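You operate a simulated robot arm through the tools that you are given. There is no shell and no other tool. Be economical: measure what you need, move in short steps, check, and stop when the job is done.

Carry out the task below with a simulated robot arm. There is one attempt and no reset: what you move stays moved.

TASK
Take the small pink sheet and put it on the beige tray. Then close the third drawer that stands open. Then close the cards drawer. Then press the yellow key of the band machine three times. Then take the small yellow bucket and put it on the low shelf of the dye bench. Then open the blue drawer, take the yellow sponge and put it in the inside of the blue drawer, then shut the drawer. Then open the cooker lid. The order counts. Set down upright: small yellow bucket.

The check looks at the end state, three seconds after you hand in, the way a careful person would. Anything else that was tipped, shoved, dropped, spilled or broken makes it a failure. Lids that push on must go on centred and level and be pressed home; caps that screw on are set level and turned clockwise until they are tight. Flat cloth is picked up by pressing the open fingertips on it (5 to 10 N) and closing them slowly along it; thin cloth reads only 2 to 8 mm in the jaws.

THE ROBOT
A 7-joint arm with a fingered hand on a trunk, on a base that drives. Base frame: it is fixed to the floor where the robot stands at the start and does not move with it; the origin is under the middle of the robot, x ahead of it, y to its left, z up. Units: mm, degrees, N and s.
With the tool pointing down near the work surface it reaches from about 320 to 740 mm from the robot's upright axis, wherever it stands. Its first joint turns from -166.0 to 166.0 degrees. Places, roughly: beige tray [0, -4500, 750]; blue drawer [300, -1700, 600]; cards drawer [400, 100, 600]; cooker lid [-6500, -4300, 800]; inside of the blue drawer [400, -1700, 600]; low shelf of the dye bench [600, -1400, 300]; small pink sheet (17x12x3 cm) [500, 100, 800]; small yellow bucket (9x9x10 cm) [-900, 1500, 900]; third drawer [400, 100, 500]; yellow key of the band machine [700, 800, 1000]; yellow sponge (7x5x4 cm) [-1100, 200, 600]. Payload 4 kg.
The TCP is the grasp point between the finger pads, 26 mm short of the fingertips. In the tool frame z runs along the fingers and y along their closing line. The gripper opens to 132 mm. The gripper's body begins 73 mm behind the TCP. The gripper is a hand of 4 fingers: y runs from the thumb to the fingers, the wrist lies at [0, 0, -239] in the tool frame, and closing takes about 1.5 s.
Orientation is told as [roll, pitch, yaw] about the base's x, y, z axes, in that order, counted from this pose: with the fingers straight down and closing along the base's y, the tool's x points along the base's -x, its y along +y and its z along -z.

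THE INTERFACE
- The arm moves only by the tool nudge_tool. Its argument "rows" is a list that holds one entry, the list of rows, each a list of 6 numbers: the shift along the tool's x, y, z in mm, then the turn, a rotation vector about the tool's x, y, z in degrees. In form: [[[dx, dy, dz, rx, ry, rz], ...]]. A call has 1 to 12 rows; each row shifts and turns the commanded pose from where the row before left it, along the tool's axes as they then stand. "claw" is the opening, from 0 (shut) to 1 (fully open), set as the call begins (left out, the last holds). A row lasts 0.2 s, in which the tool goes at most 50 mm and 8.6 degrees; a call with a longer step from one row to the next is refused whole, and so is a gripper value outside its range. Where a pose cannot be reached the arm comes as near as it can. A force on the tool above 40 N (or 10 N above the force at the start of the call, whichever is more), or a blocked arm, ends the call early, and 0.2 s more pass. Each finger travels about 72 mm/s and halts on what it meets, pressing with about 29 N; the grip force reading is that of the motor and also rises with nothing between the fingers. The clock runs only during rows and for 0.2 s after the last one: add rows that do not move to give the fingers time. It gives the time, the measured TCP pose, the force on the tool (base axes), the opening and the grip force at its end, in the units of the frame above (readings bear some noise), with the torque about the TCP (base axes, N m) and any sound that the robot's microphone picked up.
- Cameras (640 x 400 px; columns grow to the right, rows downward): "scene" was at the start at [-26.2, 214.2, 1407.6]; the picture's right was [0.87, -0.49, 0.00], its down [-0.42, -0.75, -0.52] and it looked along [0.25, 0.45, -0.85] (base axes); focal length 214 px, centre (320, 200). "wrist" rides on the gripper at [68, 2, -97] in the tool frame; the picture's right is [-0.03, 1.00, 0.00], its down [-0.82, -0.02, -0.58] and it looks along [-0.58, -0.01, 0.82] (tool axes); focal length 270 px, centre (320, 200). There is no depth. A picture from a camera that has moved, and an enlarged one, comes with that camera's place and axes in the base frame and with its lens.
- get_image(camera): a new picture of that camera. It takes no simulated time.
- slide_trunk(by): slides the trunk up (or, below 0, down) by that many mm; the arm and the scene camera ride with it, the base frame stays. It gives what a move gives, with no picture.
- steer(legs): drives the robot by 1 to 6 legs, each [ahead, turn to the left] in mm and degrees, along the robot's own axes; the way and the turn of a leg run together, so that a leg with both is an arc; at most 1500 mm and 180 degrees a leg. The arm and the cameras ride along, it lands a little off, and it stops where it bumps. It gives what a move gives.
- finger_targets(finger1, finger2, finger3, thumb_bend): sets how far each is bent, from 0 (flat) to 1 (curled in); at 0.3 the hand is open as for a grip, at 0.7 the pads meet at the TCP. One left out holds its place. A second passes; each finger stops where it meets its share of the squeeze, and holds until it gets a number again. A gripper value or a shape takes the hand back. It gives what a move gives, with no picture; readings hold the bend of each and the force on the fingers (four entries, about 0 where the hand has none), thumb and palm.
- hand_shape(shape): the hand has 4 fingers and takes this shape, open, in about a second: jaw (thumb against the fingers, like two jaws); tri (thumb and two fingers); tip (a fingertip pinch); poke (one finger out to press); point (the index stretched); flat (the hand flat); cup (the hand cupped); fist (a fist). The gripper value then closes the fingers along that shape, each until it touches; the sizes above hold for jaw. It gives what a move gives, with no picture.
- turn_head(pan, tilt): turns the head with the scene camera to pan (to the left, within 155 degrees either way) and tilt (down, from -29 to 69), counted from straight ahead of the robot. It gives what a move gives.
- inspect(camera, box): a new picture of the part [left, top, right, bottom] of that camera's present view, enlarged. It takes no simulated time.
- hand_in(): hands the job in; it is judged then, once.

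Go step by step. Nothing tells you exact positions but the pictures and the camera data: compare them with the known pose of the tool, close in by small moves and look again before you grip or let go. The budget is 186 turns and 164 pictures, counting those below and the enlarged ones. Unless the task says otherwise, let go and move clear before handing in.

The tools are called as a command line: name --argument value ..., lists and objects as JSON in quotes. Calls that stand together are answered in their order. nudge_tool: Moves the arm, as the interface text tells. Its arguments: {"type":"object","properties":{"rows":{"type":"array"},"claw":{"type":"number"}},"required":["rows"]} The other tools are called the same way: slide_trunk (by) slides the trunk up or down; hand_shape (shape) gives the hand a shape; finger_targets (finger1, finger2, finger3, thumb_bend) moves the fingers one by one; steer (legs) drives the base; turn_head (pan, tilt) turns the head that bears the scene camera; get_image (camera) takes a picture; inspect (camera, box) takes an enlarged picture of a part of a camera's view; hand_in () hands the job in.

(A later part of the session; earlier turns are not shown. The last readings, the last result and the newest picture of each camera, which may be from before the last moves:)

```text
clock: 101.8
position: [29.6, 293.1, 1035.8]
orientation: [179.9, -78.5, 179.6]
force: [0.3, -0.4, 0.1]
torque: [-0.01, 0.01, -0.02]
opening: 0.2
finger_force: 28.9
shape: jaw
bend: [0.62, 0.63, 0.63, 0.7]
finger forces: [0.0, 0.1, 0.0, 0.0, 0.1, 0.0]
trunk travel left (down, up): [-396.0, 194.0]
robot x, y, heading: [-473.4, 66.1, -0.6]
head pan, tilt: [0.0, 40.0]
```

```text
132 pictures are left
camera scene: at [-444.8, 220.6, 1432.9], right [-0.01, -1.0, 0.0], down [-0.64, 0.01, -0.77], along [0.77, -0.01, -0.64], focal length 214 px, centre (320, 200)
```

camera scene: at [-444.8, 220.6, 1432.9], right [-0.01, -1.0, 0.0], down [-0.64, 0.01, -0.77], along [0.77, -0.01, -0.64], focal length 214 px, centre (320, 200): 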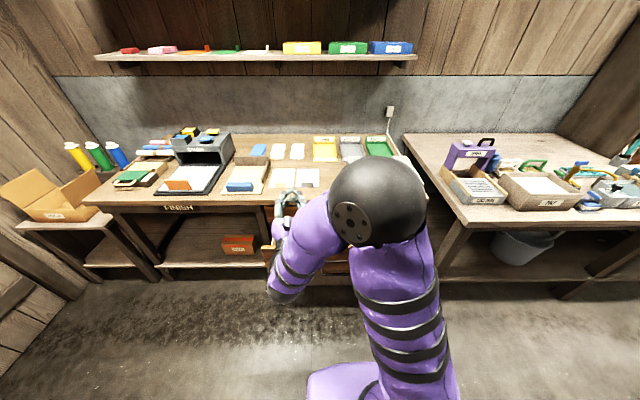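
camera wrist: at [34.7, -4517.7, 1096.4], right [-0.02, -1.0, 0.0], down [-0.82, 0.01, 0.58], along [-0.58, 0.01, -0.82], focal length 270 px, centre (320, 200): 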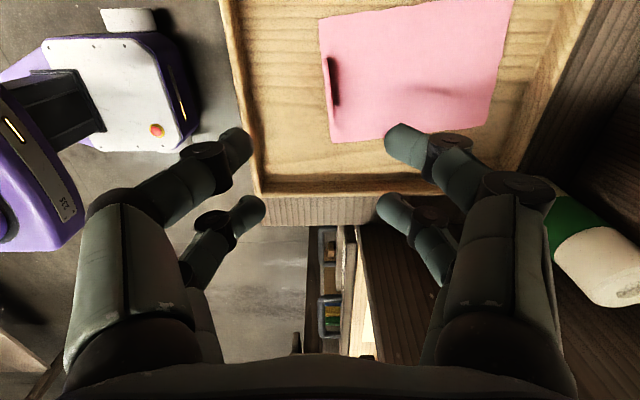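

Hand is level, tilted 11° up. Lowering the trunk now.

slide_trunk --by -385

get_image --camera "wrist"

get_image --camera "scene"

```text
clock: 105.5
position: [29.8, 293.8, 650.3]
orientation: [179.9, -78.5, 179.6]
force: [-0.8, -0.2, 0.8]
torque: [0.0, -0.01, -0.02]
opening: 0.0
finger_force: 29.5
shape: jaw
bend: [0.62, 0.63, 0.63, 0.7]
finger forces: [0.0, 0.0, 0.0, 0.1, 0.0, 0.1]
trunk travel left (down, up): [-11.0, 579.0]
robot x, y, heading: [-473.7, 65.5, -0.5]
head pan, tilt: [0.0, 40.0]
```

```text
131 pictures are left
camera wrist: at [-52.2, 294.4, 564.8], right [0.0, 1.0, 0.02], down [-0.73, -0.02, 0.68], along [0.68, -0.02, 0.73], focal length 270 px, centre (320, 200)
```

wrist: 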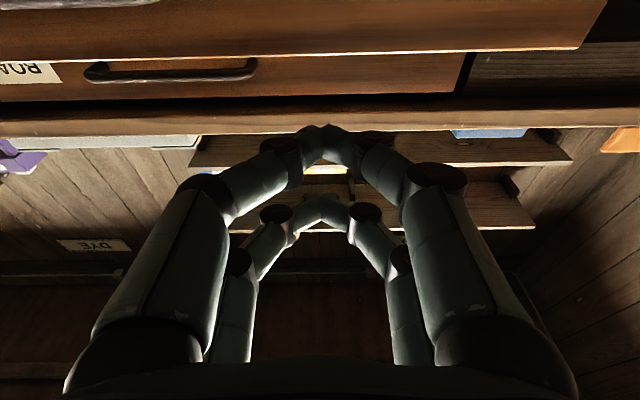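

```text
130 pictures are left
camera scene: at [-445.1, 220.4, 1047.9], right [-0.01, -1.0, 0.0], down [-0.64, 0.01, -0.77], along [0.77, -0.01, -0.64], focal length 214 px, centre (320, 200)
```

scene: 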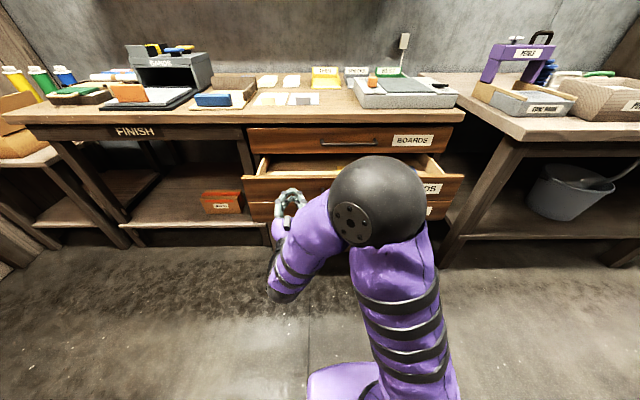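

The camera rides below the hand now. Triangulating: CARDS front x≈176, z 516–633; LARGE x≈172, z 420–512. I'll lower the hand to z≈457.

nudge_tool --rows '[[[37.8, 0, -7.7, 0, 0, 0], [37.8, 0, -7.7, 0, 0, 0], [37.8, 0, -7.7, 0, 0, 0], [37.8, 0, -7.7, 0, 0, 0], [37.8, 0, -7.7, 0, 0, 0], [0, 0, 0, 0, 0, 0]]]'

get_image --camera "wrist"

get_image --camera "scene"

```text
clock: 106.9
position: [27.8, 292.1, 457.7]
orientation: [180.0, -78.3, 179.7]
force: [-0.6, -0.4, 0.0]
torque: [0.01, 0.0, 0.0]
opening: 0.0
finger_force: 29.5
shape: jaw
bend: [0.62, 0.63, 0.63, 0.7]
finger forces: [0.1, 0.0, 0.0, 0.1, 0.0, 0.0]
trunk travel left (down, up): [-11.0, 579.0]
robot x, y, heading: [-472.3, 67.1, -0.6]
head pan, tilt: [0.0, 40.0]
```

```text
129 pictures are left
camera wrist: at [-52.4, 294.3, 372.3], right [0.0, 1.0, 0.03], down [-0.73, -0.02, 0.68], along [0.68, -0.02, 0.73], focal length 270 px, centre (320, 200)
```

wrist: 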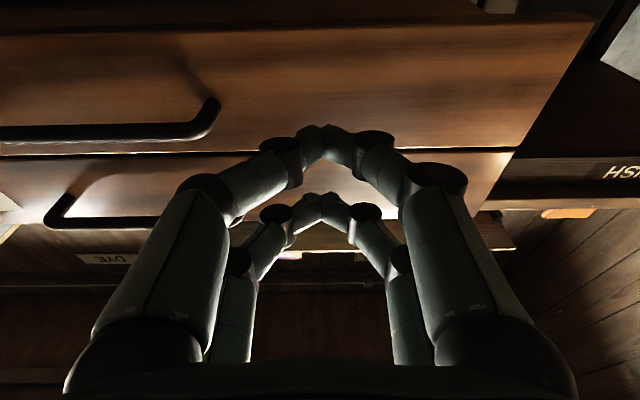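

```text
128 pictures are left
camera scene: at [-445.1, 220.4, 1047.9], right [-0.01, -1.0, 0.0], down [-0.64, 0.01, -0.77], along [0.77, -0.01, -0.64], focal length 214 px, centre (320, 200)
```

scene: 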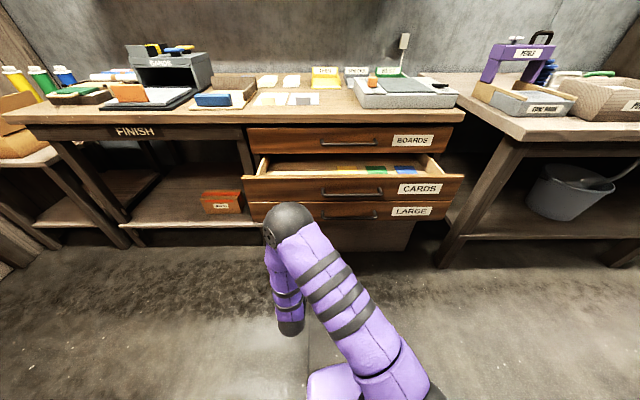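

The LARGE front (z≈425–535) is ahead of the fingertips at z≈463. Moving forward until contact and pushing.

nudge_tool --rows '[[[4, 0, 20, 0, 0, 0], [4, 0, 20, 0, 0, 0], [4, 0, 20, 0, 0, 0], [3, 0, 15, 0, 0, 0], [3, 0, 15, 0, 0, 0], [3, 0, 15, 0, 0, 0], [3, 0, 15, 0, 0, 0], [3, 0, 15, 0, 0, 0], [3, 0, 15, 0, 0, 0]]]'

get_image --camera "scene"

get_image --camera "wrist"

```text
clock: 108.9
position: [182.7, 291.6, 458.5]
orientation: [180.0, -78.5, 179.6]
force: [0.2, 0.1, 0.5]
torque: [-0.01, -0.05, 0.0]
opening: 0.0
finger_force: 28.8
shape: jaw
bend: [0.63, 0.63, 0.63, 0.7]
finger forces: [0.1, 0.1, 0.1, 0.0, 0.0, 0.0]
trunk travel left (down, up): [-11.0, 579.0]
robot x, y, heading: [-472.0, 67.7, -0.5]
head pan, tilt: [0.0, 40.0]
```

```text
127 pictures are left
camera scene: at [-445.1, 220.4, 1047.9], right [-0.01, -1.0, 0.0], down [-0.64, 0.01, -0.77], along [0.77, -0.01, -0.64], focal length 214 px, centre (320, 200)
```

scene: 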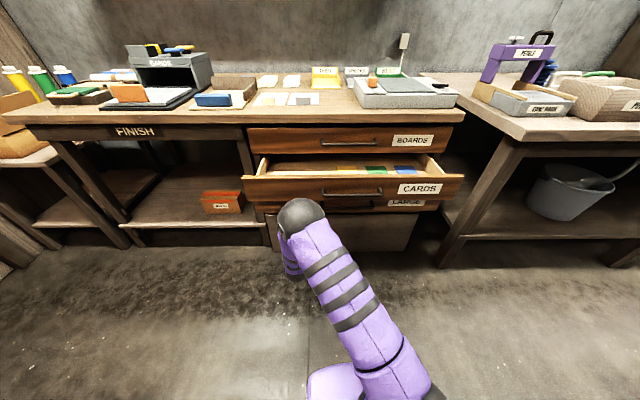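

```text
126 pictures are left
camera wrist: at [101.9, 292.6, 372.3], right [0.0, 1.0, 0.02], down [-0.73, -0.01, 0.68], along [0.68, -0.02, 0.73], focal length 270 px, centre (320, 200)
```

wrist: 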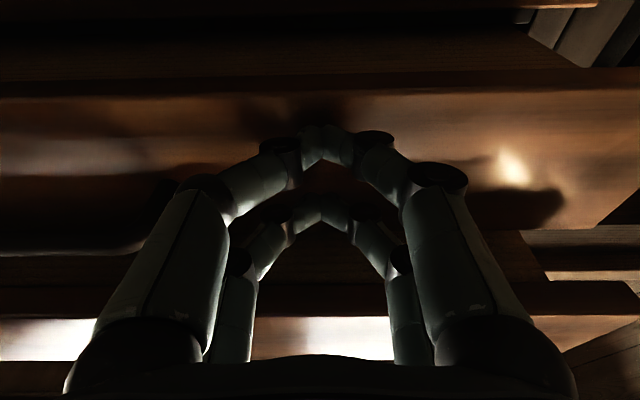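

LARGE slides in easily. Continue pushing until it stops.

nudge_tool --rows '[[[3, 0, 15, 0, 0, 0], [3, 0, 15, 0, 0, 0], [3, 0, 15, 0, 0, 0], [3, 0, 15, 0, 0, 0], [3, 0, 15, 0, 0, 0], [2, 0, 10, 0, 0, 0], [2, 0, 10, 0, 0, 0], [2, 0, 10, 0, 0, 0], [2, 0, 10, 0, 0, 0], [0, 0, 0, 0, 0, 0]]]'

get_image --camera "scene"

get_image --camera "wrist"

```text
clock: 110.8
position: [291.6, 292.2, 458.7]
orientation: [-179.9, -78.5, 179.5]
force: [-17.2, -3.1, 3.6]
torque: [-0.03, 0.13, -0.13]
opening: 0.0
finger_force: 28.7
shape: jaw
bend: [0.65, 0.63, 0.63, 0.7]
finger forces: [0.0, 0.0, 0.0, 0.0, 0.0, 0.1]
trunk travel left (down, up): [-11.0, 579.0]
robot x, y, heading: [-469.8, 68.6, -0.4]
head pan, tilt: [0.0, 40.0]
stopped in row 9: the force on the tool passed its limit at 56 N (the readings are from after the stop); the commanded pose is now the measured one
```

```text
125 pictures are left
camera scene: at [-446.6, 220.2, 1048.1], right [-0.01, -1.0, 0.0], down [-0.64, 0.01, -0.77], along [0.77, -0.01, -0.64], focal length 214 px, centre (320, 200)
```

scene: 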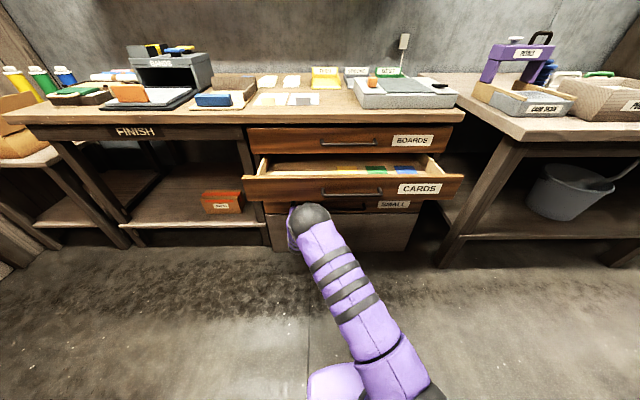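

```text
124 pictures are left
camera wrist: at [211.2, 294.2, 372.3], right [0.0, 1.0, 0.02], down [-0.73, -0.01, 0.68], along [0.68, -0.02, 0.73], focal length 270 px, centre (320, 200)
```

wrist: 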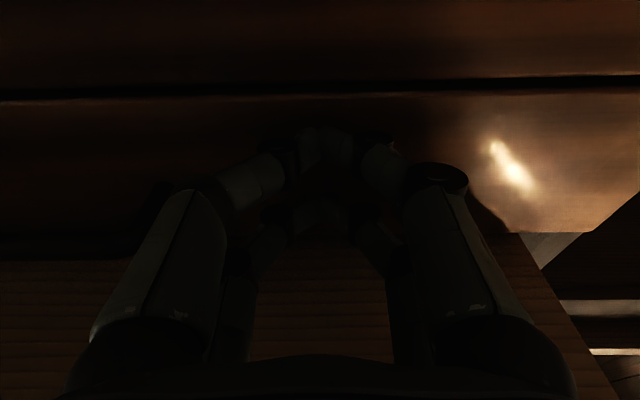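

LARGE is home (SMALL shows below, flush). Withdrawing, then raising to the CARDS level.

nudge_tool --rows '[[[-8, 0, -40, 0, 0, 0], [-8, 0, -40, 0, 0, 0], [-8, 0, -40, 0, 0, 0], [-8, 0, -40, 0, 0, 0], [-8, 0, -38, 0, 0, 0], [0, 0, 0, 0, 0, 0], [-38, 0, 7.7, 0, 0, 0], [-38, 0, 7.7, 0, 0, 0], [-37, 0, 7.7, 0, 0, 0], [0, 0, 0, 0, 0, 0]]]'

nudge_tool --rows '[[[4, 0, 20, 0, 0, 0], [4, 0, 20, 0, 0, 0], [4, 0, 20, 0, 0, 0], [3, 0, 15, 0, 0, 0], [3, 0, 15, 0, 0, 0], [3, 0, 15, 0, 0, 0], [3, 0, 15, 0, 0, 0], [3, 0, 15, 0, 0, 0], [3, 0, 15, 0, 0, 0]]]'

get_image --camera "scene"

```text
clock: 113.0
position: [90.9, 294.5, 572.8]
orientation: [-179.6, -78.6, 179.4]
force: [0.2, 0.1, -0.4]
torque: [-0.04, 0.04, -0.04]
opening: 0.3
finger_force: 29.1
shape: jaw
bend: [0.64, 0.63, 0.63, 0.7]
finger forces: [0.0, 0.0, 0.0, 0.0, 0.1, 0.0]
trunk travel left (down, up): [-11.0, 579.0]
robot x, y, heading: [-473.2, 62.8, -0.4]
head pan, tilt: [0.0, 40.0]
```

```text
clock: 115.0
position: [244.7, 294.6, 571.6]
orientation: [-179.7, -78.6, 179.3]
force: [0.8, 0.0, 0.2]
torque: [-0.01, 0.04, 0.0]
opening: 0.0
finger_force: 29.1
shape: jaw
bend: [0.65, 0.63, 0.63, 0.7]
finger forces: [0.1, 0.1, 0.0, 0.0, 0.1, 0.0]
trunk travel left (down, up): [-11.0, 579.0]
robot x, y, heading: [-471.9, 64.4, -0.5]
head pan, tilt: [0.0, 40.0]
```

```text
123 pictures are left
camera scene: at [-445.4, 220.4, 1047.9], right [-0.01, -1.0, 0.0], down [-0.64, 0.01, -0.77], along [0.77, -0.01, -0.64], focal length 214 px, centre (320, 200)
```

scene: 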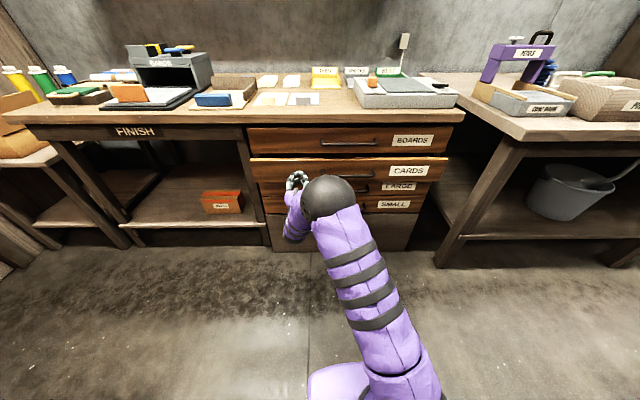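

CARDS is going in. I'll push the last part home.

nudge_tool --rows '[[[2, 0, 10, 0, 0, 0], [2, 0, 10, 0, 0, 0], [2, 0, 10, 0, 0, 0], [2, 0, 10, 0, 0, 0], [2, 0, 10, 0, 0, 0], [2, 0, 10, 0, 0, 0], [2, 0, 10, 0, 0, 0]]]'

nudge_tool --rows '[[[-8, 0, -40, 0, 0, 0], [-8, 0, -40, 0, 0, 0], [-8, 0, -40, 0, 0, 0], [-8, 0, -40, 0, 0, 0], [-8, 0, -40, 0, 0, 0], [-8, 0, -38, 0, 0, 0], [0, 0, 0, 0, 0, 0]]]'

inspect --camera "scene" --box '[220, 90, 480, 260]'

```text
clock: 116.3
position: [292.3, 294.1, 572.7]
orientation: [-179.8, -78.6, 179.4]
force: [-18.4, -3.9, 2.6]
torque: [-0.09, 0.2, -0.16]
opening: 0.0
finger_force: 29.0
shape: jaw
bend: [0.65, 0.63, 0.63, 0.7]
finger forces: [0.1, 0.1, 0.0, 0.0, 0.1, 0.0]
trunk travel left (down, up): [-11.0, 579.0]
robot x, y, heading: [-472.8, 61.1, -0.6]
head pan, tilt: [0.0, 40.0]
stopped in row 6: the force on the tool passed its limit at 54 N (the readings are from after the stop); the commanded pose is now the measured one
```

```text
clock: 117.9
position: [51.2, 296.0, 572.3]
orientation: [-179.7, -78.7, 179.3]
force: [-0.5, -0.7, 1.4]
torque: [0.0, 0.0, 0.01]
opening: 0.1
finger_force: 29.5
shape: jaw
bend: [0.65, 0.63, 0.63, 0.7]
finger forces: [0.1, 0.1, 0.0, 0.1, 0.0, 0.0]
trunk travel left (down, up): [-11.0, 579.0]
robot x, y, heading: [-471.3, 65.5, -0.7]
head pan, tilt: [0.0, 40.0]
```

```text
2.35 times, centred on (350, 175) of scene
camera zoom: at [-445.7, 220.4, 1047.9], right [-0.01, -1.0, 0.0], down [-0.64, 0.01, -0.77], along [0.77, -0.01, -0.64], focal length 505 px, centre (249, 259)
```

zoom: 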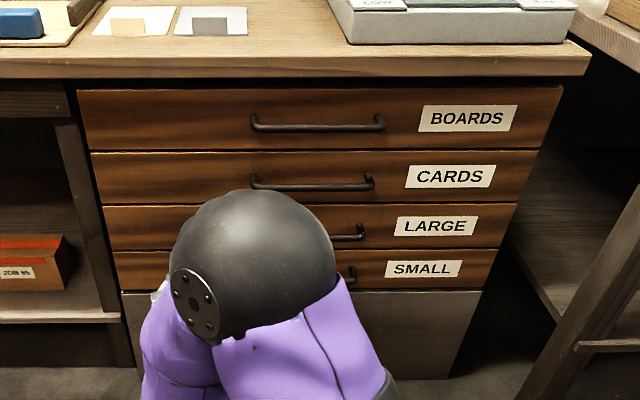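

Both drawers are shut flush. Next the band machine: raise the trunk and drive over to y≈745.

slide_trunk --by 500

steer --legs '[[0, 90], [680, 0], [0, -90], [250, 0]]'

get_image --camera "scene"

```text
refused: 500 is not a number from -400 to 400
```

```text
clock: 131.6
position: [312.4, 969.0, 572.1]
orientation: [-179.7, -78.8, 178.6]
force: [0.6, 1.0, -0.4]
torque: [-0.01, 0.01, -0.03]
opening: 0.1
finger_force: 28.9
shape: jaw
bend: [0.65, 0.63, 0.63, 0.7]
finger forces: [0.1, 0.1, 0.0, 0.1, 0.0, 0.0]
trunk travel left (down, up): [-11.0, 579.0]
robot x, y, heading: [-214.5, 743.4, -1.1]
head pan, tilt: [0.0, 40.0]
```

```text
121 pictures are left
camera scene: at [-185.1, 898.6, 1047.9], right [-0.02, -1.0, 0.0], down [-0.64, 0.01, -0.77], along [0.77, -0.01, -0.64], focal length 214 px, centre (320, 200)
```

scene: 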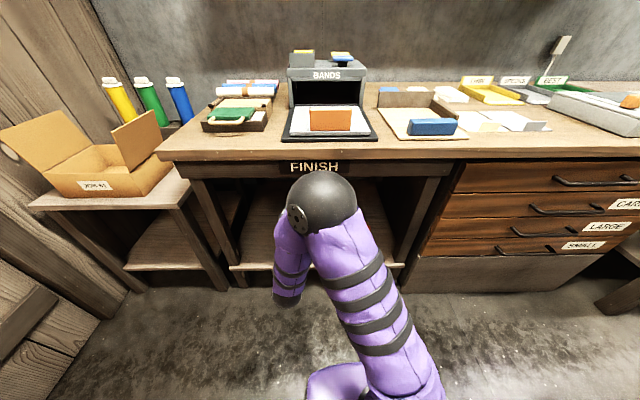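

The trunk call was refused (over 400), so the hand went into the open knee space, luckily without touching anything. I'll back straight out, then raise the trunk.

steer --legs '[[-260, 0]]'

slide_trunk --by 390

slide_trunk --by 100

get_image --camera "scene"

```text
clock: 133.5
position: [51.2, 975.2, 573.0]
orientation: [-179.8, -78.8, 178.7]
force: [0.4, 0.0, 0.1]
torque: [0.03, -0.03, 0.02]
opening: 0.2
finger_force: 29.6
shape: jaw
bend: [0.65, 0.63, 0.63, 0.7]
finger forces: [0.0, 0.0, 0.0, 0.1, 0.1, 0.0]
trunk travel left (down, up): [-11.0, 579.0]
robot x, y, heading: [-475.6, 751.1, -1.1]
head pan, tilt: [0.0, 40.0]
```

```text
clock: 137.2
position: [50.7, 975.4, 961.9]
orientation: [-179.7, -78.7, 178.8]
force: [0.4, 0.1, 0.0]
torque: [0.01, 0.0, -0.01]
opening: 0.2
finger_force: 29.0
shape: jaw
bend: [0.65, 0.63, 0.63, 0.7]
finger forces: [0.0, 0.0, 0.0, 0.0, 0.1, 0.1]
trunk travel left (down, up): [-401.0, 189.0]
robot x, y, heading: [-477.5, 751.6, -1.1]
head pan, tilt: [0.0, 40.0]
```

```text
clock: 138.6
position: [50.9, 975.1, 1062.9]
orientation: [-179.6, -78.7, 178.7]
force: [-0.5, -0.2, -0.3]
torque: [-0.01, 0.0, -0.02]
opening: 0.0
finger_force: 28.8
shape: jaw
bend: [0.65, 0.63, 0.63, 0.7]
finger forces: [0.0, 0.0, 0.0, 0.0, 0.1, 0.0]
trunk travel left (down, up): [-501.0, 89.0]
robot x, y, heading: [-476.1, 748.7, -0.8]
head pan, tilt: [0.0, 40.0]
```

```text
120 pictures are left
camera scene: at [-447.3, 903.5, 1537.9], right [-0.02, -1.0, 0.0], down [-0.64, 0.01, -0.77], along [0.77, -0.01, -0.64], focal length 214 px, centre (320, 200)
```

scene: 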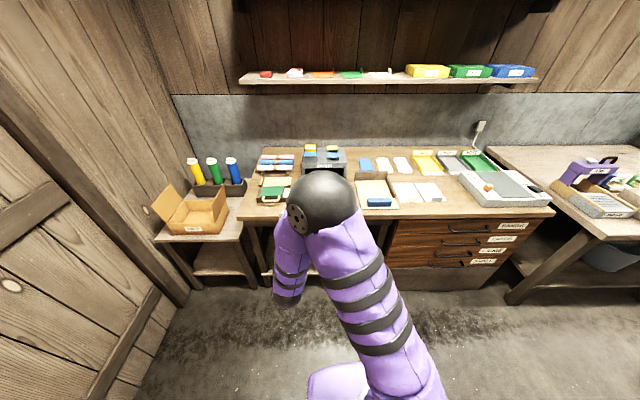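

Now turn the hand to point down again, go forward and view the band machine.

nudge_tool --rows '[[[0, 0, 0, 0, 8.45, 0], [0, 0, 0, 0, 8.45, 0], [0, 0, 0, 0, 8.45, 0], [0, 0, 0, 0, 8.45, 0], [0, 0, 0, 0, 8.45, 0], [0, 0, 0, 0, 8.45, 0], [0, 0, 0, 0, 8.45, 0], [0, 0, 0, 0, 8.45, 0], [0, 0, 0, 0, 8.45, 0], [0, 0, 0, 0, 8.45, 0], [0, 0, 0, 0, 8.45, 0], [0, 0, 0, 0, 8.45, 0]]]'

nudge_tool --rows '[[[0, -15, -40, 0, 0, 0], [0, -15, -40, 0, 0, 0], [0, -15, -40, 0, 0, 0], [0, -15, 0, 0, 0, 0], [0, 0, 0, 0, 0, 0]]]'

steer --legs '[[370, 0]]'

get_image --camera "wrist"

get_image --camera "scene"

```text
clock: 141.2
position: [52.0, 974.6, 1063.1]
orientation: [-0.1, 0.4, -0.9]
force: [-0.3, 0.6, 0.2]
torque: [-0.01, 0.0, 0.01]
opening: 0.2
finger_force: 29.2
shape: jaw
bend: [0.65, 0.63, 0.63, 0.7]
finger forces: [0.0, 0.0, 0.0, 0.0, 0.0, 0.0]
trunk travel left (down, up): [-501.0, 89.0]
robot x, y, heading: [-474.9, 749.1, -0.9]
head pan, tilt: [0.0, 40.0]
```

```text
clock: 142.4
position: [50.3, 915.9, 1183.4]
orientation: [0.1, 0.1, -0.9]
force: [0.9, -1.0, -0.4]
torque: [0.01, 0.0, -0.02]
opening: 0.0
finger_force: 29.2
shape: jaw
bend: [0.65, 0.63, 0.63, 0.7]
finger forces: [0.0, 0.1, 0.2, 0.0, 0.1, 0.0]
trunk travel left (down, up): [-501.0, 89.0]
robot x, y, heading: [-477.1, 751.7, -1.1]
head pan, tilt: [0.0, 40.0]
```

```text
clock: 144.8
position: [431.8, 911.2, 1180.6]
orientation: [-0.1, 0.1, -0.8]
force: [0.4, 0.6, 0.1]
torque: [0.0, -0.01, 0.03]
opening: 0.0
finger_force: 29.4
shape: jaw
bend: [0.65, 0.63, 0.63, 0.7]
finger forces: [0.0, 0.1, 0.0, 0.0, 0.0, 0.0]
trunk travel left (down, up): [-501.0, 89.0]
robot x, y, heading: [-94.0, 741.8, -1.0]
head pan, tilt: [0.0, 40.0]
```

```text
119 pictures are left
camera wrist: at [363.5, 912.0, 1279.5], right [0.04, 1.0, 0.0], down [0.82, -0.03, 0.58], along [0.58, -0.02, -0.82], focal length 270 px, centre (320, 200)
```

wrist: 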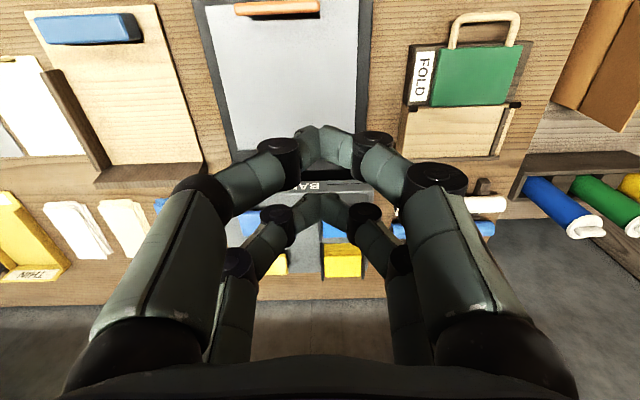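

```text
118 pictures are left
camera scene: at [-66.3, 897.4, 1537.9], right [-0.01, -1.0, 0.0], down [-0.64, 0.01, -0.77], along [0.77, -0.01, -0.64], focal length 214 px, centre (320, 200)
```

scene: 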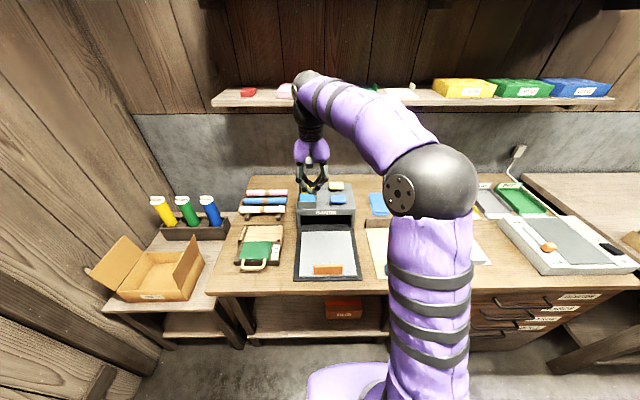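

Zooming on the machine's top.

inspect --camera "scene" --box '[270, 160, 380, 230]'

inspect --camera "wrist" --box '[200, 150, 440, 300]'

```text
5.71 times, centred on (325, 195) of scene
camera zoom: at [-66.3, 897.4, 1537.9], right [-0.01, -1.0, 0.0], down [-0.64, 0.01, -0.77], along [0.77, -0.01, -0.64], focal length 1226 px, centre (291, 229)
```

zoom: 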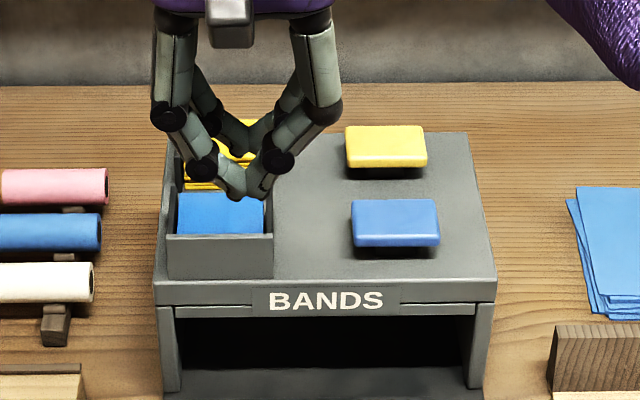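

```text
2.67 times, centred on (320, 225) of wrist
camera zoom: at [363.5, 912.0, 1279.5], right [0.04, 1.0, 0.0], down [0.82, -0.03, 0.58], along [0.58, -0.02, -0.82], focal length 721 px, centre (320, 133)
```

zoom: 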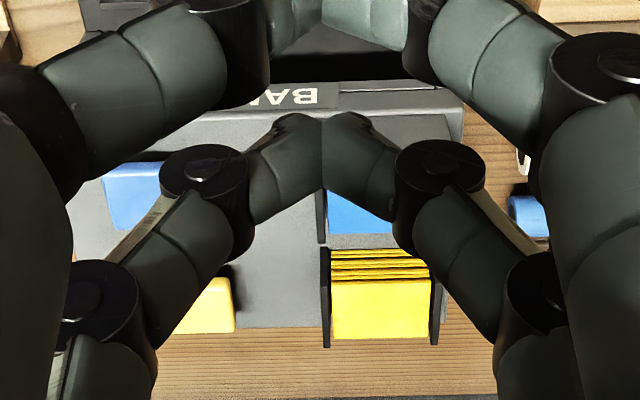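

The yellow key is the raised block back-right on the machine, near (780,805,~915). I'll take the poke shape and drive 190 mm closer.

steer --legs '[[190, 0]]'

hand_shape --shape "poke"

get_image --camera "wrist"

inspect --camera "scene" --box '[200, 120, 440, 280]'

```text
clock: 146.3
position: [625.7, 907.7, 1181.8]
orientation: [-0.1, 0.1, -0.8]
force: [0.1, 0.4, 0.2]
torque: [0.0, 0.02, -0.01]
opening: 0.0
finger_force: 29.1
shape: jaw
bend: [0.65, 0.63, 0.63, 0.7]
finger forces: [0.1, 0.0, 0.0, 0.0, 0.0, 0.0]
trunk travel left (down, up): [-501.0, 89.0]
robot x, y, heading: [99.4, 740.4, -1.0]
head pan, tilt: [0.0, 40.0]
```

```text
clock: 147.2
position: [625.8, 907.9, 1182.2]
orientation: [-0.1, 0.1, -0.8]
force: [1.0, -0.1, 0.2]
torque: [0.01, 0.02, -0.03]
opening: 0.0
finger_force: 0.1
shape: poke
bend: [1.0, 1.0, 1.0, 0.34]
finger forces: [0.0, 0.0, 0.1, 0.0, 0.1, 0.1]
trunk travel left (down, up): [-501.0, 89.0]
robot x, y, heading: [99.8, 740.1, -0.6]
head pan, tilt: [0.0, 40.0]
```

```text
115 pictures are left
camera wrist: at [557.6, 909.7, 1279.5], right [0.04, 1.0, 0.0], down [0.82, -0.03, 0.58], along [0.58, -0.02, -0.82], focal length 270 px, centre (320, 200)
```

wrist: 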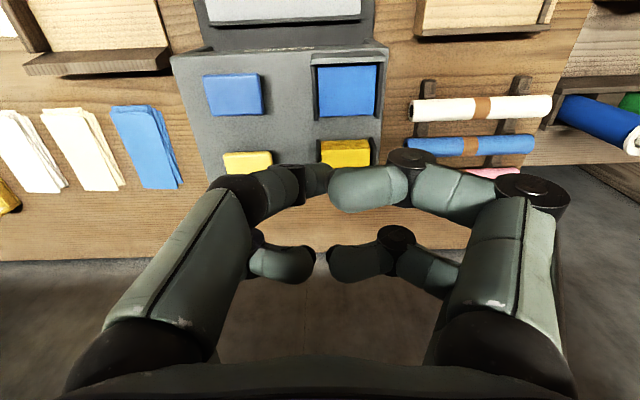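

```text
2.50 times, centred on (320, 200) of scene
camera zoom: at [127.6, 894.6, 1537.9], right [-0.01, -1.0, 0.0], down [-0.64, 0.01, -0.77], along [0.77, -0.01, -0.64], focal length 536 px, centre (320, 200)
```

zoom: 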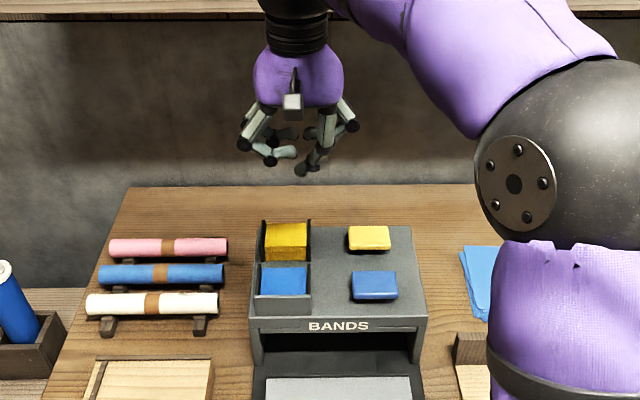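

Checking how the hand looks in poke shape.

inspect --camera "scene" --box '[280, 130, 350, 200]'

inspect --camera "wrist" --box '[200, 130, 520, 330]'

```text
5.71 times, centred on (315, 165) of scene
camera zoom: at [127.6, 894.6, 1537.9], right [-0.01, -1.0, 0.0], down [-0.64, 0.01, -0.77], along [0.77, -0.01, -0.64], focal length 1226 px, centre (349, 400)
```

zoom: 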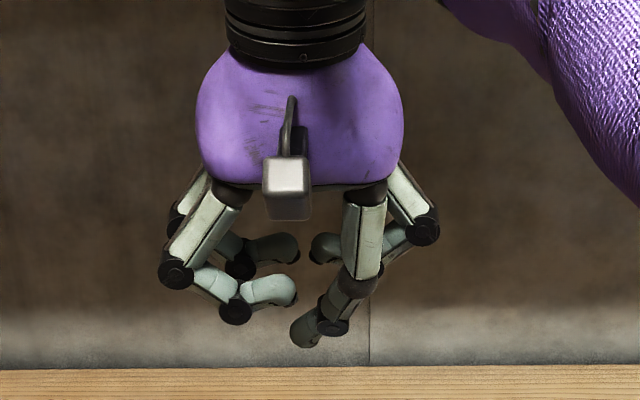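

```text
2.00 times, centred on (360, 230) of wrist
camera zoom: at [557.6, 909.7, 1279.5], right [0.04, 1.0, 0.0], down [0.82, -0.03, 0.58], along [0.58, -0.02, -0.82], focal length 541 px, centre (240, 140)
```

zoom: 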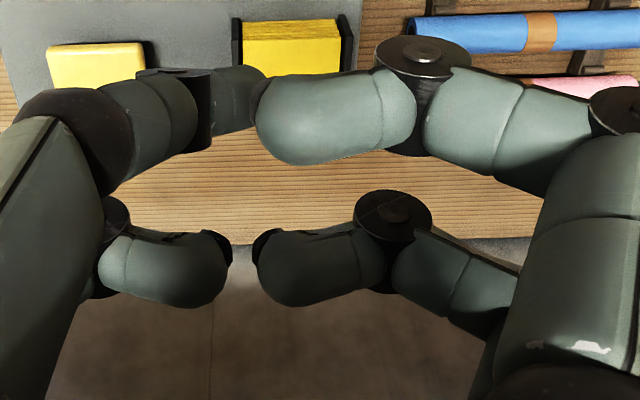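

The key triangulates to about (691,818,1009), matching the hint. Before extending I check the wall shelf clearance.

turn_head --pan 0 --tilt 15

get_image --camera "scene"

```text
clock: 148.1
position: [625.6, 907.8, 1181.4]
orientation: [-0.1, 0.1, -0.8]
force: [0.6, 0.7, 0.9]
torque: [-0.01, -0.01, -0.02]
opening: 0.0
finger_force: 0.0
shape: poke
bend: [1.0, 1.0, 1.0, 0.34]
finger forces: [0.1, 0.0, 0.0, 0.0, 0.0, 0.0]
trunk travel left (down, up): [-501.0, 89.0]
robot x, y, heading: [96.8, 742.1, -0.9]
head pan, tilt: [0.0, 15.0]
```

```text
111 pictures are left
camera scene: at [136.0, 894.5, 1577.4], right [-0.01, -1.0, 0.0], down [-0.26, 0.0, -0.97], along [0.97, -0.01, -0.26], focal length 214 px, centre (320, 200)
```

scene: 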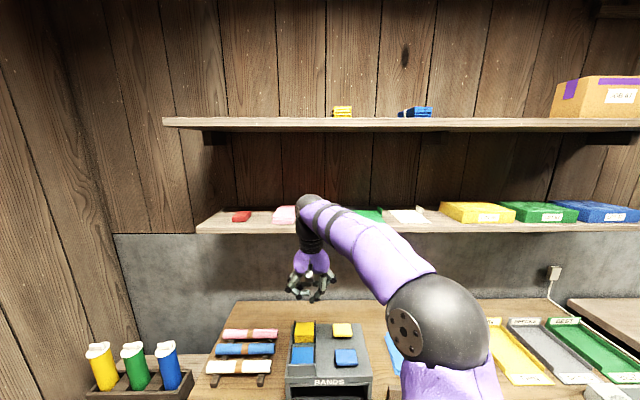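

The lower shelf's edge is about x=730, z=1320, so I'll tilt the hand 35° to keep the wrist back, then move above the key.

nudge_tool --rows '[[[0, 0, 0, 0, -7, 0], [0, 0, 0, 0, -7, 0], [0, 0, 0, 0, -7, 0], [0, 0, 0, 0, -7, 0], [0, 0, 0, 0, -7, 0], [-8.5, -23.75, 24, 0, 0, 0], [-8.5, -23.75, 24, 0, 0, 0], [-8.5, -23.75, 24, 0, 0, 0], [-8.5, -23.75, 24, 0, 0, 0], [0, 0, 0, 0, 0, 0]]]'

turn_head --pan 0 --tilt 35

get_image --camera "wrist"

inspect --camera "scene" --box '[260, 140, 420, 260]'

```text
clock: 150.3
position: [704.7, 810.9, 1122.4]
orientation: [-0.1, -34.9, -0.7]
force: [-0.8, 0.4, -0.1]
torque: [-0.03, -0.03, 0.0]
opening: 0.0
finger_force: 0.1
shape: poke
bend: [1.0, 1.0, 1.0, 0.34]
finger forces: [0.1, 0.1, 0.1, 0.0, 0.0, 0.0]
trunk travel left (down, up): [-501.0, 89.0]
robot x, y, heading: [99.2, 744.5, -0.9]
head pan, tilt: [0.0, 15.0]
```

```text
clock: 151.2
position: [705.8, 813.0, 1123.7]
orientation: [0.0, -34.8, -0.7]
force: [0.0, 0.0, 0.5]
torque: [0.01, -0.01, 0.01]
opening: 0.0
finger_force: 0.2
shape: poke
bend: [1.0, 1.0, 1.0, 0.34]
finger forces: [0.0, 0.0, 0.0, 0.1, 0.0, 0.1]
trunk travel left (down, up): [-501.0, 89.0]
robot x, y, heading: [99.3, 744.8, -0.8]
head pan, tilt: [0.0, 35.0]
```

```text
110 pictures are left
camera wrist: at [594.0, 814.3, 1163.9], right [0.03, 1.0, 0.01], down [0.34, -0.02, 0.94], along [0.94, -0.03, -0.34], focal length 270 px, centre (320, 200)
```

wrist: 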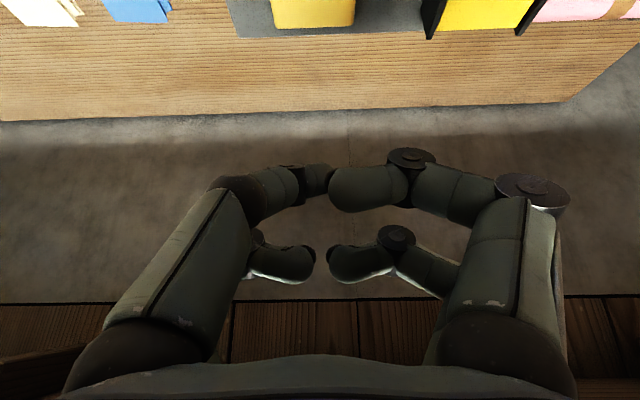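

```text
3.33 times, centred on (340, 200) of scene
camera zoom: at [130.6, 894.6, 1545.5], right [-0.01, -1.0, 0.0], down [-0.57, 0.01, -0.82], along [0.82, -0.01, -0.57], focal length 715 px, centre (253, 200)
```

zoom: 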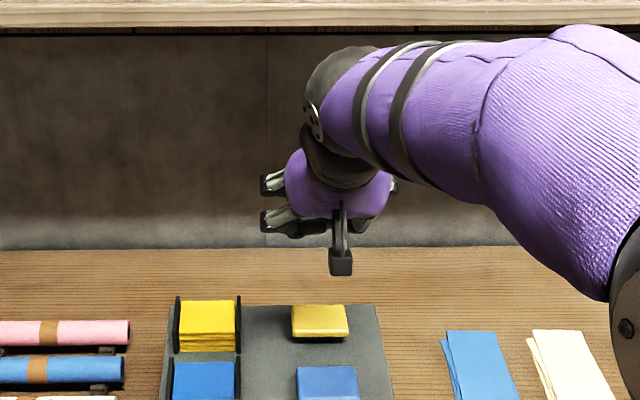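

Aligned over the key. Descend to about 25 mm above it and look.

nudge_tool --rows '[[[11.4, -4, 16.4, 0, 0, 0], [11.4, 0, 16.4, 0, 0, 0], [11.4, 0, 16.4, 0, 0, 0], [11.4, 0, 16.4, 0, 0, 0], [0, 0, 0, 0, 0, 0]]]'

inspect --camera "scene" --box '[270, 180, 390, 270]'

get_image --camera "wrist"

```text
clock: 152.4
position: [706.0, 806.0, 1042.2]
orientation: [-0.1, -34.9, -0.6]
force: [0.7, -0.2, -0.3]
torque: [0.01, -0.01, 0.02]
opening: 0.1
finger_force: 0.0
shape: poke
bend: [1.0, 1.0, 1.0, 0.34]
finger forces: [0.0, 0.0, 0.0, 0.0, 0.0, 0.1]
trunk travel left (down, up): [-501.0, 89.0]
robot x, y, heading: [100.5, 740.0, -0.7]
head pan, tilt: [0.0, 35.0]
```

```text
4.44 times, centred on (330, 225) of scene
camera zoom: at [130.7, 894.5, 1545.5], right [-0.01, -1.0, 0.0], down [-0.57, 0.01, -0.82], along [0.82, -0.01, -0.57], focal length 953 px, centre (276, 89)
```

zoom: 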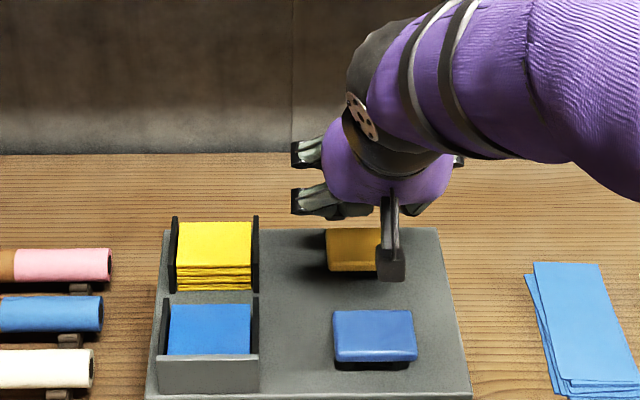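

```text
107 pictures are left
camera wrist: at [595.7, 809.0, 1082.6], right [0.03, 1.0, 0.01], down [0.34, -0.02, 0.94], along [0.94, -0.03, -0.34], focal length 270 px, centre (320, 200)
```

wrist: 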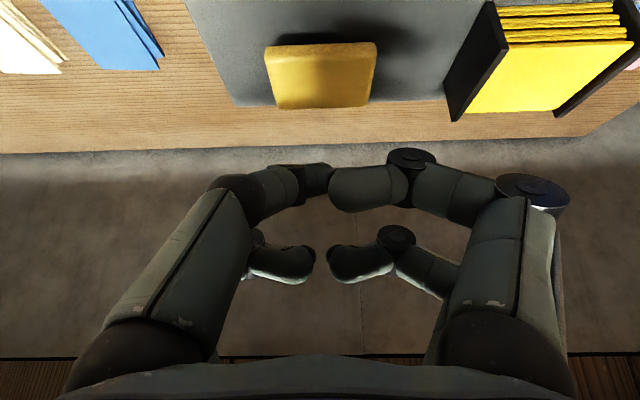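

Triangulating from the vertical move, the key is really at about (735,808) with top z≈953. I'll move 45 mm forward and down 50.

nudge_tool --rows '[[[-18.5, 0, 12.9, 0, 0, 0], [-18.5, 0, 12.9, 0, 0, 0], [9.5, 0, 13.7, 0, 0, 0], [9.5, 0, 13.7, 0, 0, 0], [9.5, 0, 13.7, 0, 0, 0], [0, 0, 0, 0, 0, 0]]]'

get_image --camera "wrist"

inspect --camera "scene" --box '[270, 180, 390, 270]'

```text
clock: 153.8
position: [753.3, 808.2, 991.8]
orientation: [0.0, -34.8, -0.6]
force: [-0.4, -0.8, -0.9]
torque: [-0.01, 0.01, 0.01]
opening: 0.0
finger_force: 0.1
shape: poke
bend: [1.0, 1.0, 1.0, 0.34]
finger forces: [0.0, 0.0, 0.0, 0.0, 0.0, 0.0]
trunk travel left (down, up): [-501.0, 89.0]
robot x, y, heading: [98.3, 742.0, -0.5]
head pan, tilt: [0.0, 35.0]
```

```text
106 pictures are left
camera wrist: at [641.4, 810.4, 1032.5], right [0.03, 1.0, 0.01], down [0.34, -0.02, 0.94], along [0.94, -0.03, -0.34], focal length 270 px, centre (320, 200)
```

wrist: 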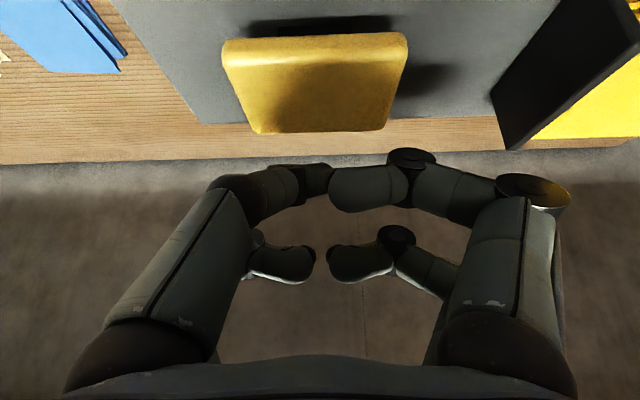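

```text
4.44 times, centred on (330, 225) of scene
camera zoom: at [130.7, 894.6, 1545.5], right [-0.01, -1.0, 0.0], down [-0.57, 0.01, -0.82], along [0.82, -0.01, -0.57], focal length 953 px, centre (276, 89)
```

zoom: 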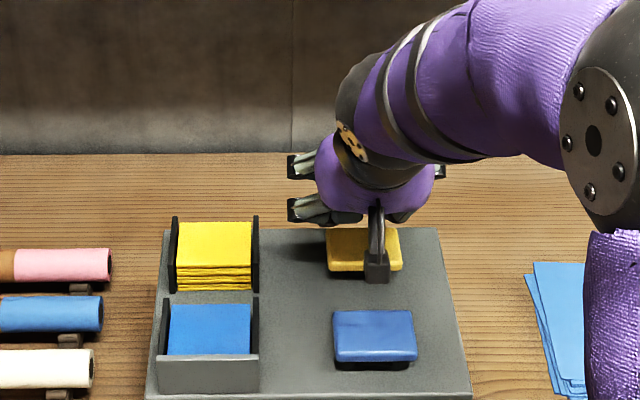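

The fingertip's shadow falls mid-key. Descending gently to press.

nudge_tool --rows '[[[4.6, 0, 6.6, 0, 0, 0], [4.6, 0, 6.6, 0, 0, 0], [2.3, 0, 3.3, 0, 0, 0], [1.7, 0, 2.5, 0, 0, 0], [1.7, 0, 2.5, 0, 0, 0], [1.7, 0, 2.5, 0, 0, 0], [0, 0, 0, 0, 0, 0]]]'

get_image --camera "wrist"

```text
clock: 155.4
position: [751.9, 806.5, 963.8]
orientation: [-0.1, -35.0, -0.7]
force: [1.0, 1.5, 4.1]
torque: [0.0, -0.04, 0.0]
opening: 0.1
finger_force: 0.1
shape: poke
bend: [1.0, 1.0, 1.0, 0.34]
finger forces: [0.0, 0.1, 0.0, 0.1, 3.6, 0.0]
trunk travel left (down, up): [-501.0, 89.0]
robot x, y, heading: [99.2, 742.4, -0.9]
head pan, tilt: [0.0, 35.0]
heard: click
```

```text
104 pictures are left
camera wrist: at [641.0, 809.0, 1004.5], right [0.03, 1.0, 0.01], down [0.34, -0.02, 0.94], along [0.94, -0.03, -0.34], focal length 270 px, centre (320, 200)
```

wrist: 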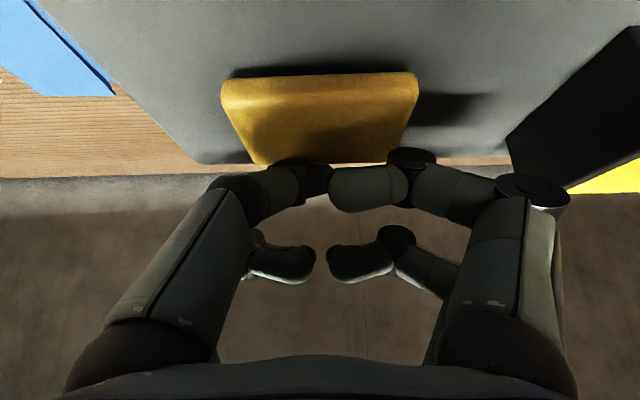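

One click heard. I'll lift 15 mm to release it.

nudge_tool --rows '[[[-4.3, 0, -6.2, 0, 0, 0], [-4.3, 0, -6.2, 0, 0, 0], [0, 0, 0, 0, 0, 0], [0, 0, 0, 0, 0, 0]]]'

nudge_tool --rows '[[[2.3, 0, 3.3, 0, 0, 0], [2.3, 0, 3.3, 0, 0, 0], [1.7, 0, 2.5, 0, 0, 0], [1.7, 0, 2.5, 0, 0, 0], [0.6, 0, 0.8, 0, 0, 0], [0, 0, 0, 0, 0, 0]]]'

```text
clock: 156.4
position: [752.5, 806.7, 976.8]
orientation: [-0.1, -35.0, -0.7]
force: [-0.3, 0.7, 1.3]
torque: [0.02, 0.01, 0.0]
opening: 0.2
finger_force: 0.1
shape: poke
bend: [1.0, 1.0, 1.0, 0.34]
finger forces: [0.0, 0.0, 0.0, 0.1, 0.0, 0.1]
trunk travel left (down, up): [-501.0, 89.0]
robot x, y, heading: [100.9, 743.7, -0.8]
head pan, tilt: [0.0, 35.0]
```

```text
clock: 157.8
position: [753.3, 805.5, 964.2]
orientation: [0.0, -35.0, -0.8]
force: [0.2, 0.4, 4.4]
torque: [0.02, -0.01, 0.01]
opening: 0.0
finger_force: 0.0
shape: poke
bend: [1.0, 1.0, 1.0, 0.34]
finger forces: [0.0, 0.0, 0.0, 0.0, 3.3, 0.0]
trunk travel left (down, up): [-501.0, 89.0]
robot x, y, heading: [103.3, 739.4, -0.8]
head pan, tilt: [0.0, 35.0]
heard: click
```

Second click. Release and press a third time.

nudge_tool --rows '[[[-4.3, 0, -6.2, 0, 0, 0], [-4.3, 0, -6.2, 0, 0, 0], [0, 0, 0, 0, 0, 0], [0, 0, 0, 0, 0, 0]]]'

nudge_tool --rows '[[[2.3, 0, 3.3, 0, 0, 0], [2.3, 0, 3.3, 0, 0, 0], [1.7, 0, 2.5, 0, 0, 0], [1.7, 0, 2.5, 0, 0, 0], [0.6, 0, 0.8, 0, 0, 0], [0, 0, 0, 0, 0, 0]]]'

```text
clock: 158.8
position: [753.9, 807.5, 977.6]
orientation: [-0.1, -34.9, -0.7]
force: [0.7, -0.2, 0.3]
torque: [0.0, -0.01, 0.03]
opening: 0.3
finger_force: 0.1
shape: poke
bend: [1.0, 1.0, 1.0, 0.34]
finger forces: [0.1, 0.0, 0.0, 0.0, 0.0, 0.0]
trunk travel left (down, up): [-501.0, 89.0]
robot x, y, heading: [98.4, 736.0, -0.8]
head pan, tilt: [0.0, 35.0]
```

```text
clock: 160.2
position: [752.6, 808.2, 963.5]
orientation: [-0.1, -34.9, -0.7]
force: [1.6, -1.1, 3.9]
torque: [-0.04, -0.07, -0.01]
opening: 0.2
finger_force: 0.0
shape: poke
bend: [1.0, 1.0, 1.0, 0.34]
finger forces: [0.1, 0.0, 0.1, 0.0, 4.3, 0.0]
trunk travel left (down, up): [-501.0, 89.0]
robot x, y, heading: [101.5, 736.8, -0.9]
head pan, tilt: [0.0, 35.0]
heard: click
```

Three presses done. I'll lift off, retract and level the hand, then back up toward the store bench.

nudge_tool --rows '[[[-11.4, 0, -16.4, 0, 0, 0], [-22.8, 0, -32.8, 0, 0, 0], [-22.8, 0, -32.8, 0, 0, 0], [-22.8, 0, -32.8, 0, 0, 0], [38, 0, -26, 0, 0, 0], [38, 0, -26, 0, 0, 0], [0, 0, 0, 0, 7, 0], [0, 0, 0, 0, 7, 0], [0, 0, 0, 0, 7, 0], [0, 0, 0, 0, 7, 0], [0, 0, 0, 0, 6.9, 0], [0, 0, 0, 0, 0, 0]]]'

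inspect --camera "scene" --box '[200, 140, 440, 290]'

steer --legs '[[-1000, 0], [0, 90.5]]'

hand_shape --shape "jaw"

get_image --camera "scene"

```text
clock: 162.8
position: [659.4, 809.0, 1102.4]
orientation: [-0.1, 0.1, -0.8]
force: [-0.3, 0.4, 0.3]
torque: [-0.02, 0.03, 0.02]
opening: 0.0
finger_force: 0.1
shape: poke
bend: [1.0, 1.0, 1.0, 0.34]
finger forces: [0.0, 0.0, 0.0, 0.1, 0.0, 0.0]
trunk travel left (down, up): [-501.0, 89.0]
robot x, y, heading: [101.5, 738.3, -0.7]
head pan, tilt: [0.0, 35.0]
```

```text
2.67 times, centred on (320, 215) of scene
camera zoom: at [130.8, 894.6, 1545.5], right [-0.01, -1.0, 0.0], down [-0.57, 0.01, -0.82], along [0.82, -0.01, -0.57], focal length 572 px, centre (320, 160)
```

zoom: 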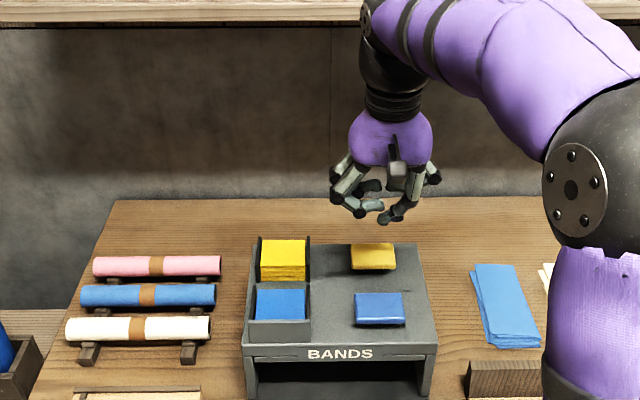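

```text
clock: 172.1
position: [-947.2, 1318.7, 1104.1]
orientation: [-0.1, -0.1, 88.9]
force: [0.3, 0.0, 0.8]
torque: [0.01, -0.02, 0.02]
opening: 0.0
finger_force: 0.0
shape: poke
bend: [1.0, 1.0, 1.0, 0.34]
finger forces: [0.1, 0.0, 0.1, 0.0, 0.1, 0.1]
trunk travel left (down, up): [-501.0, 89.0]
robot x, y, heading: [-882.5, 757.5, 88.8]
head pan, tilt: [0.0, 35.0]
```

```text
clock: 173.0
position: [-947.1, 1318.4, 1102.7]
orientation: [-0.1, 0.0, 88.9]
force: [-0.9, -0.3, -1.3]
torque: [0.03, 0.01, 0.01]
opening: 132.0
finger_force: 0.1
shape: jaw
bend: [0.3, 0.3, 0.3, 0.3]
finger forces: [0.0, 0.0, 0.0, 0.0, 0.0, 0.1]
trunk travel left (down, up): [-501.0, 89.0]
robot x, y, heading: [-878.2, 757.9, 88.6]
head pan, tilt: [0.0, 35.0]
```

```text
102 pictures are left
camera scene: at [-1034.7, 792.2, 1545.5], right [1.0, -0.02, 0.0], down [-0.01, -0.57, -0.82], along [0.02, 0.82, -0.57], focal length 214 px, centre (320, 200)
```

scene: 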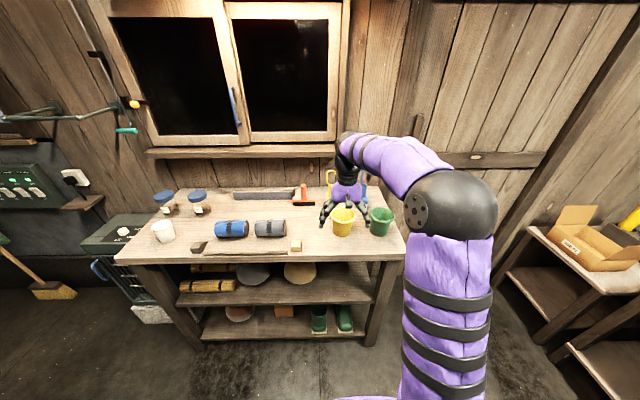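

The yellow bucket stands beside a green one. Look with both cameras.

inspect --camera "scene" --box '[290, 160, 420, 270]'

get_image --camera "wrist"

```text
3.64 times, centred on (355, 215) of scene
camera zoom: at [-1034.7, 792.2, 1545.5], right [1.0, -0.02, 0.0], down [-0.01, -0.57, -0.82], along [0.02, 0.82, -0.57], focal length 780 px, centre (193, 146)
```

zoom: 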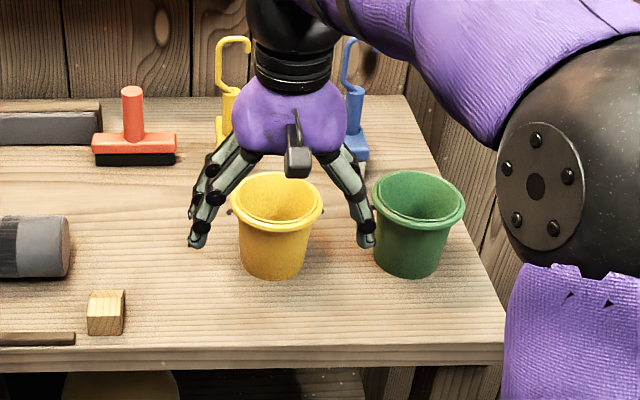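

```text
100 pictures are left
camera wrist: at [-949.9, 1249.9, 1200.1], right [-1.0, 0.05, 0.0], down [0.04, 0.82, 0.58], along [0.03, 0.58, -0.82], focal length 270 px, centre (320, 200)
```

wrist: 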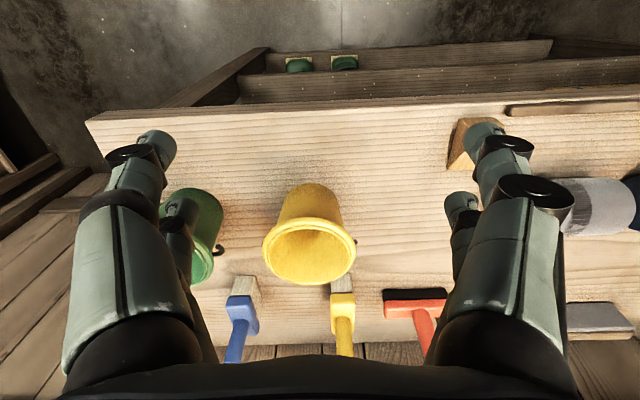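

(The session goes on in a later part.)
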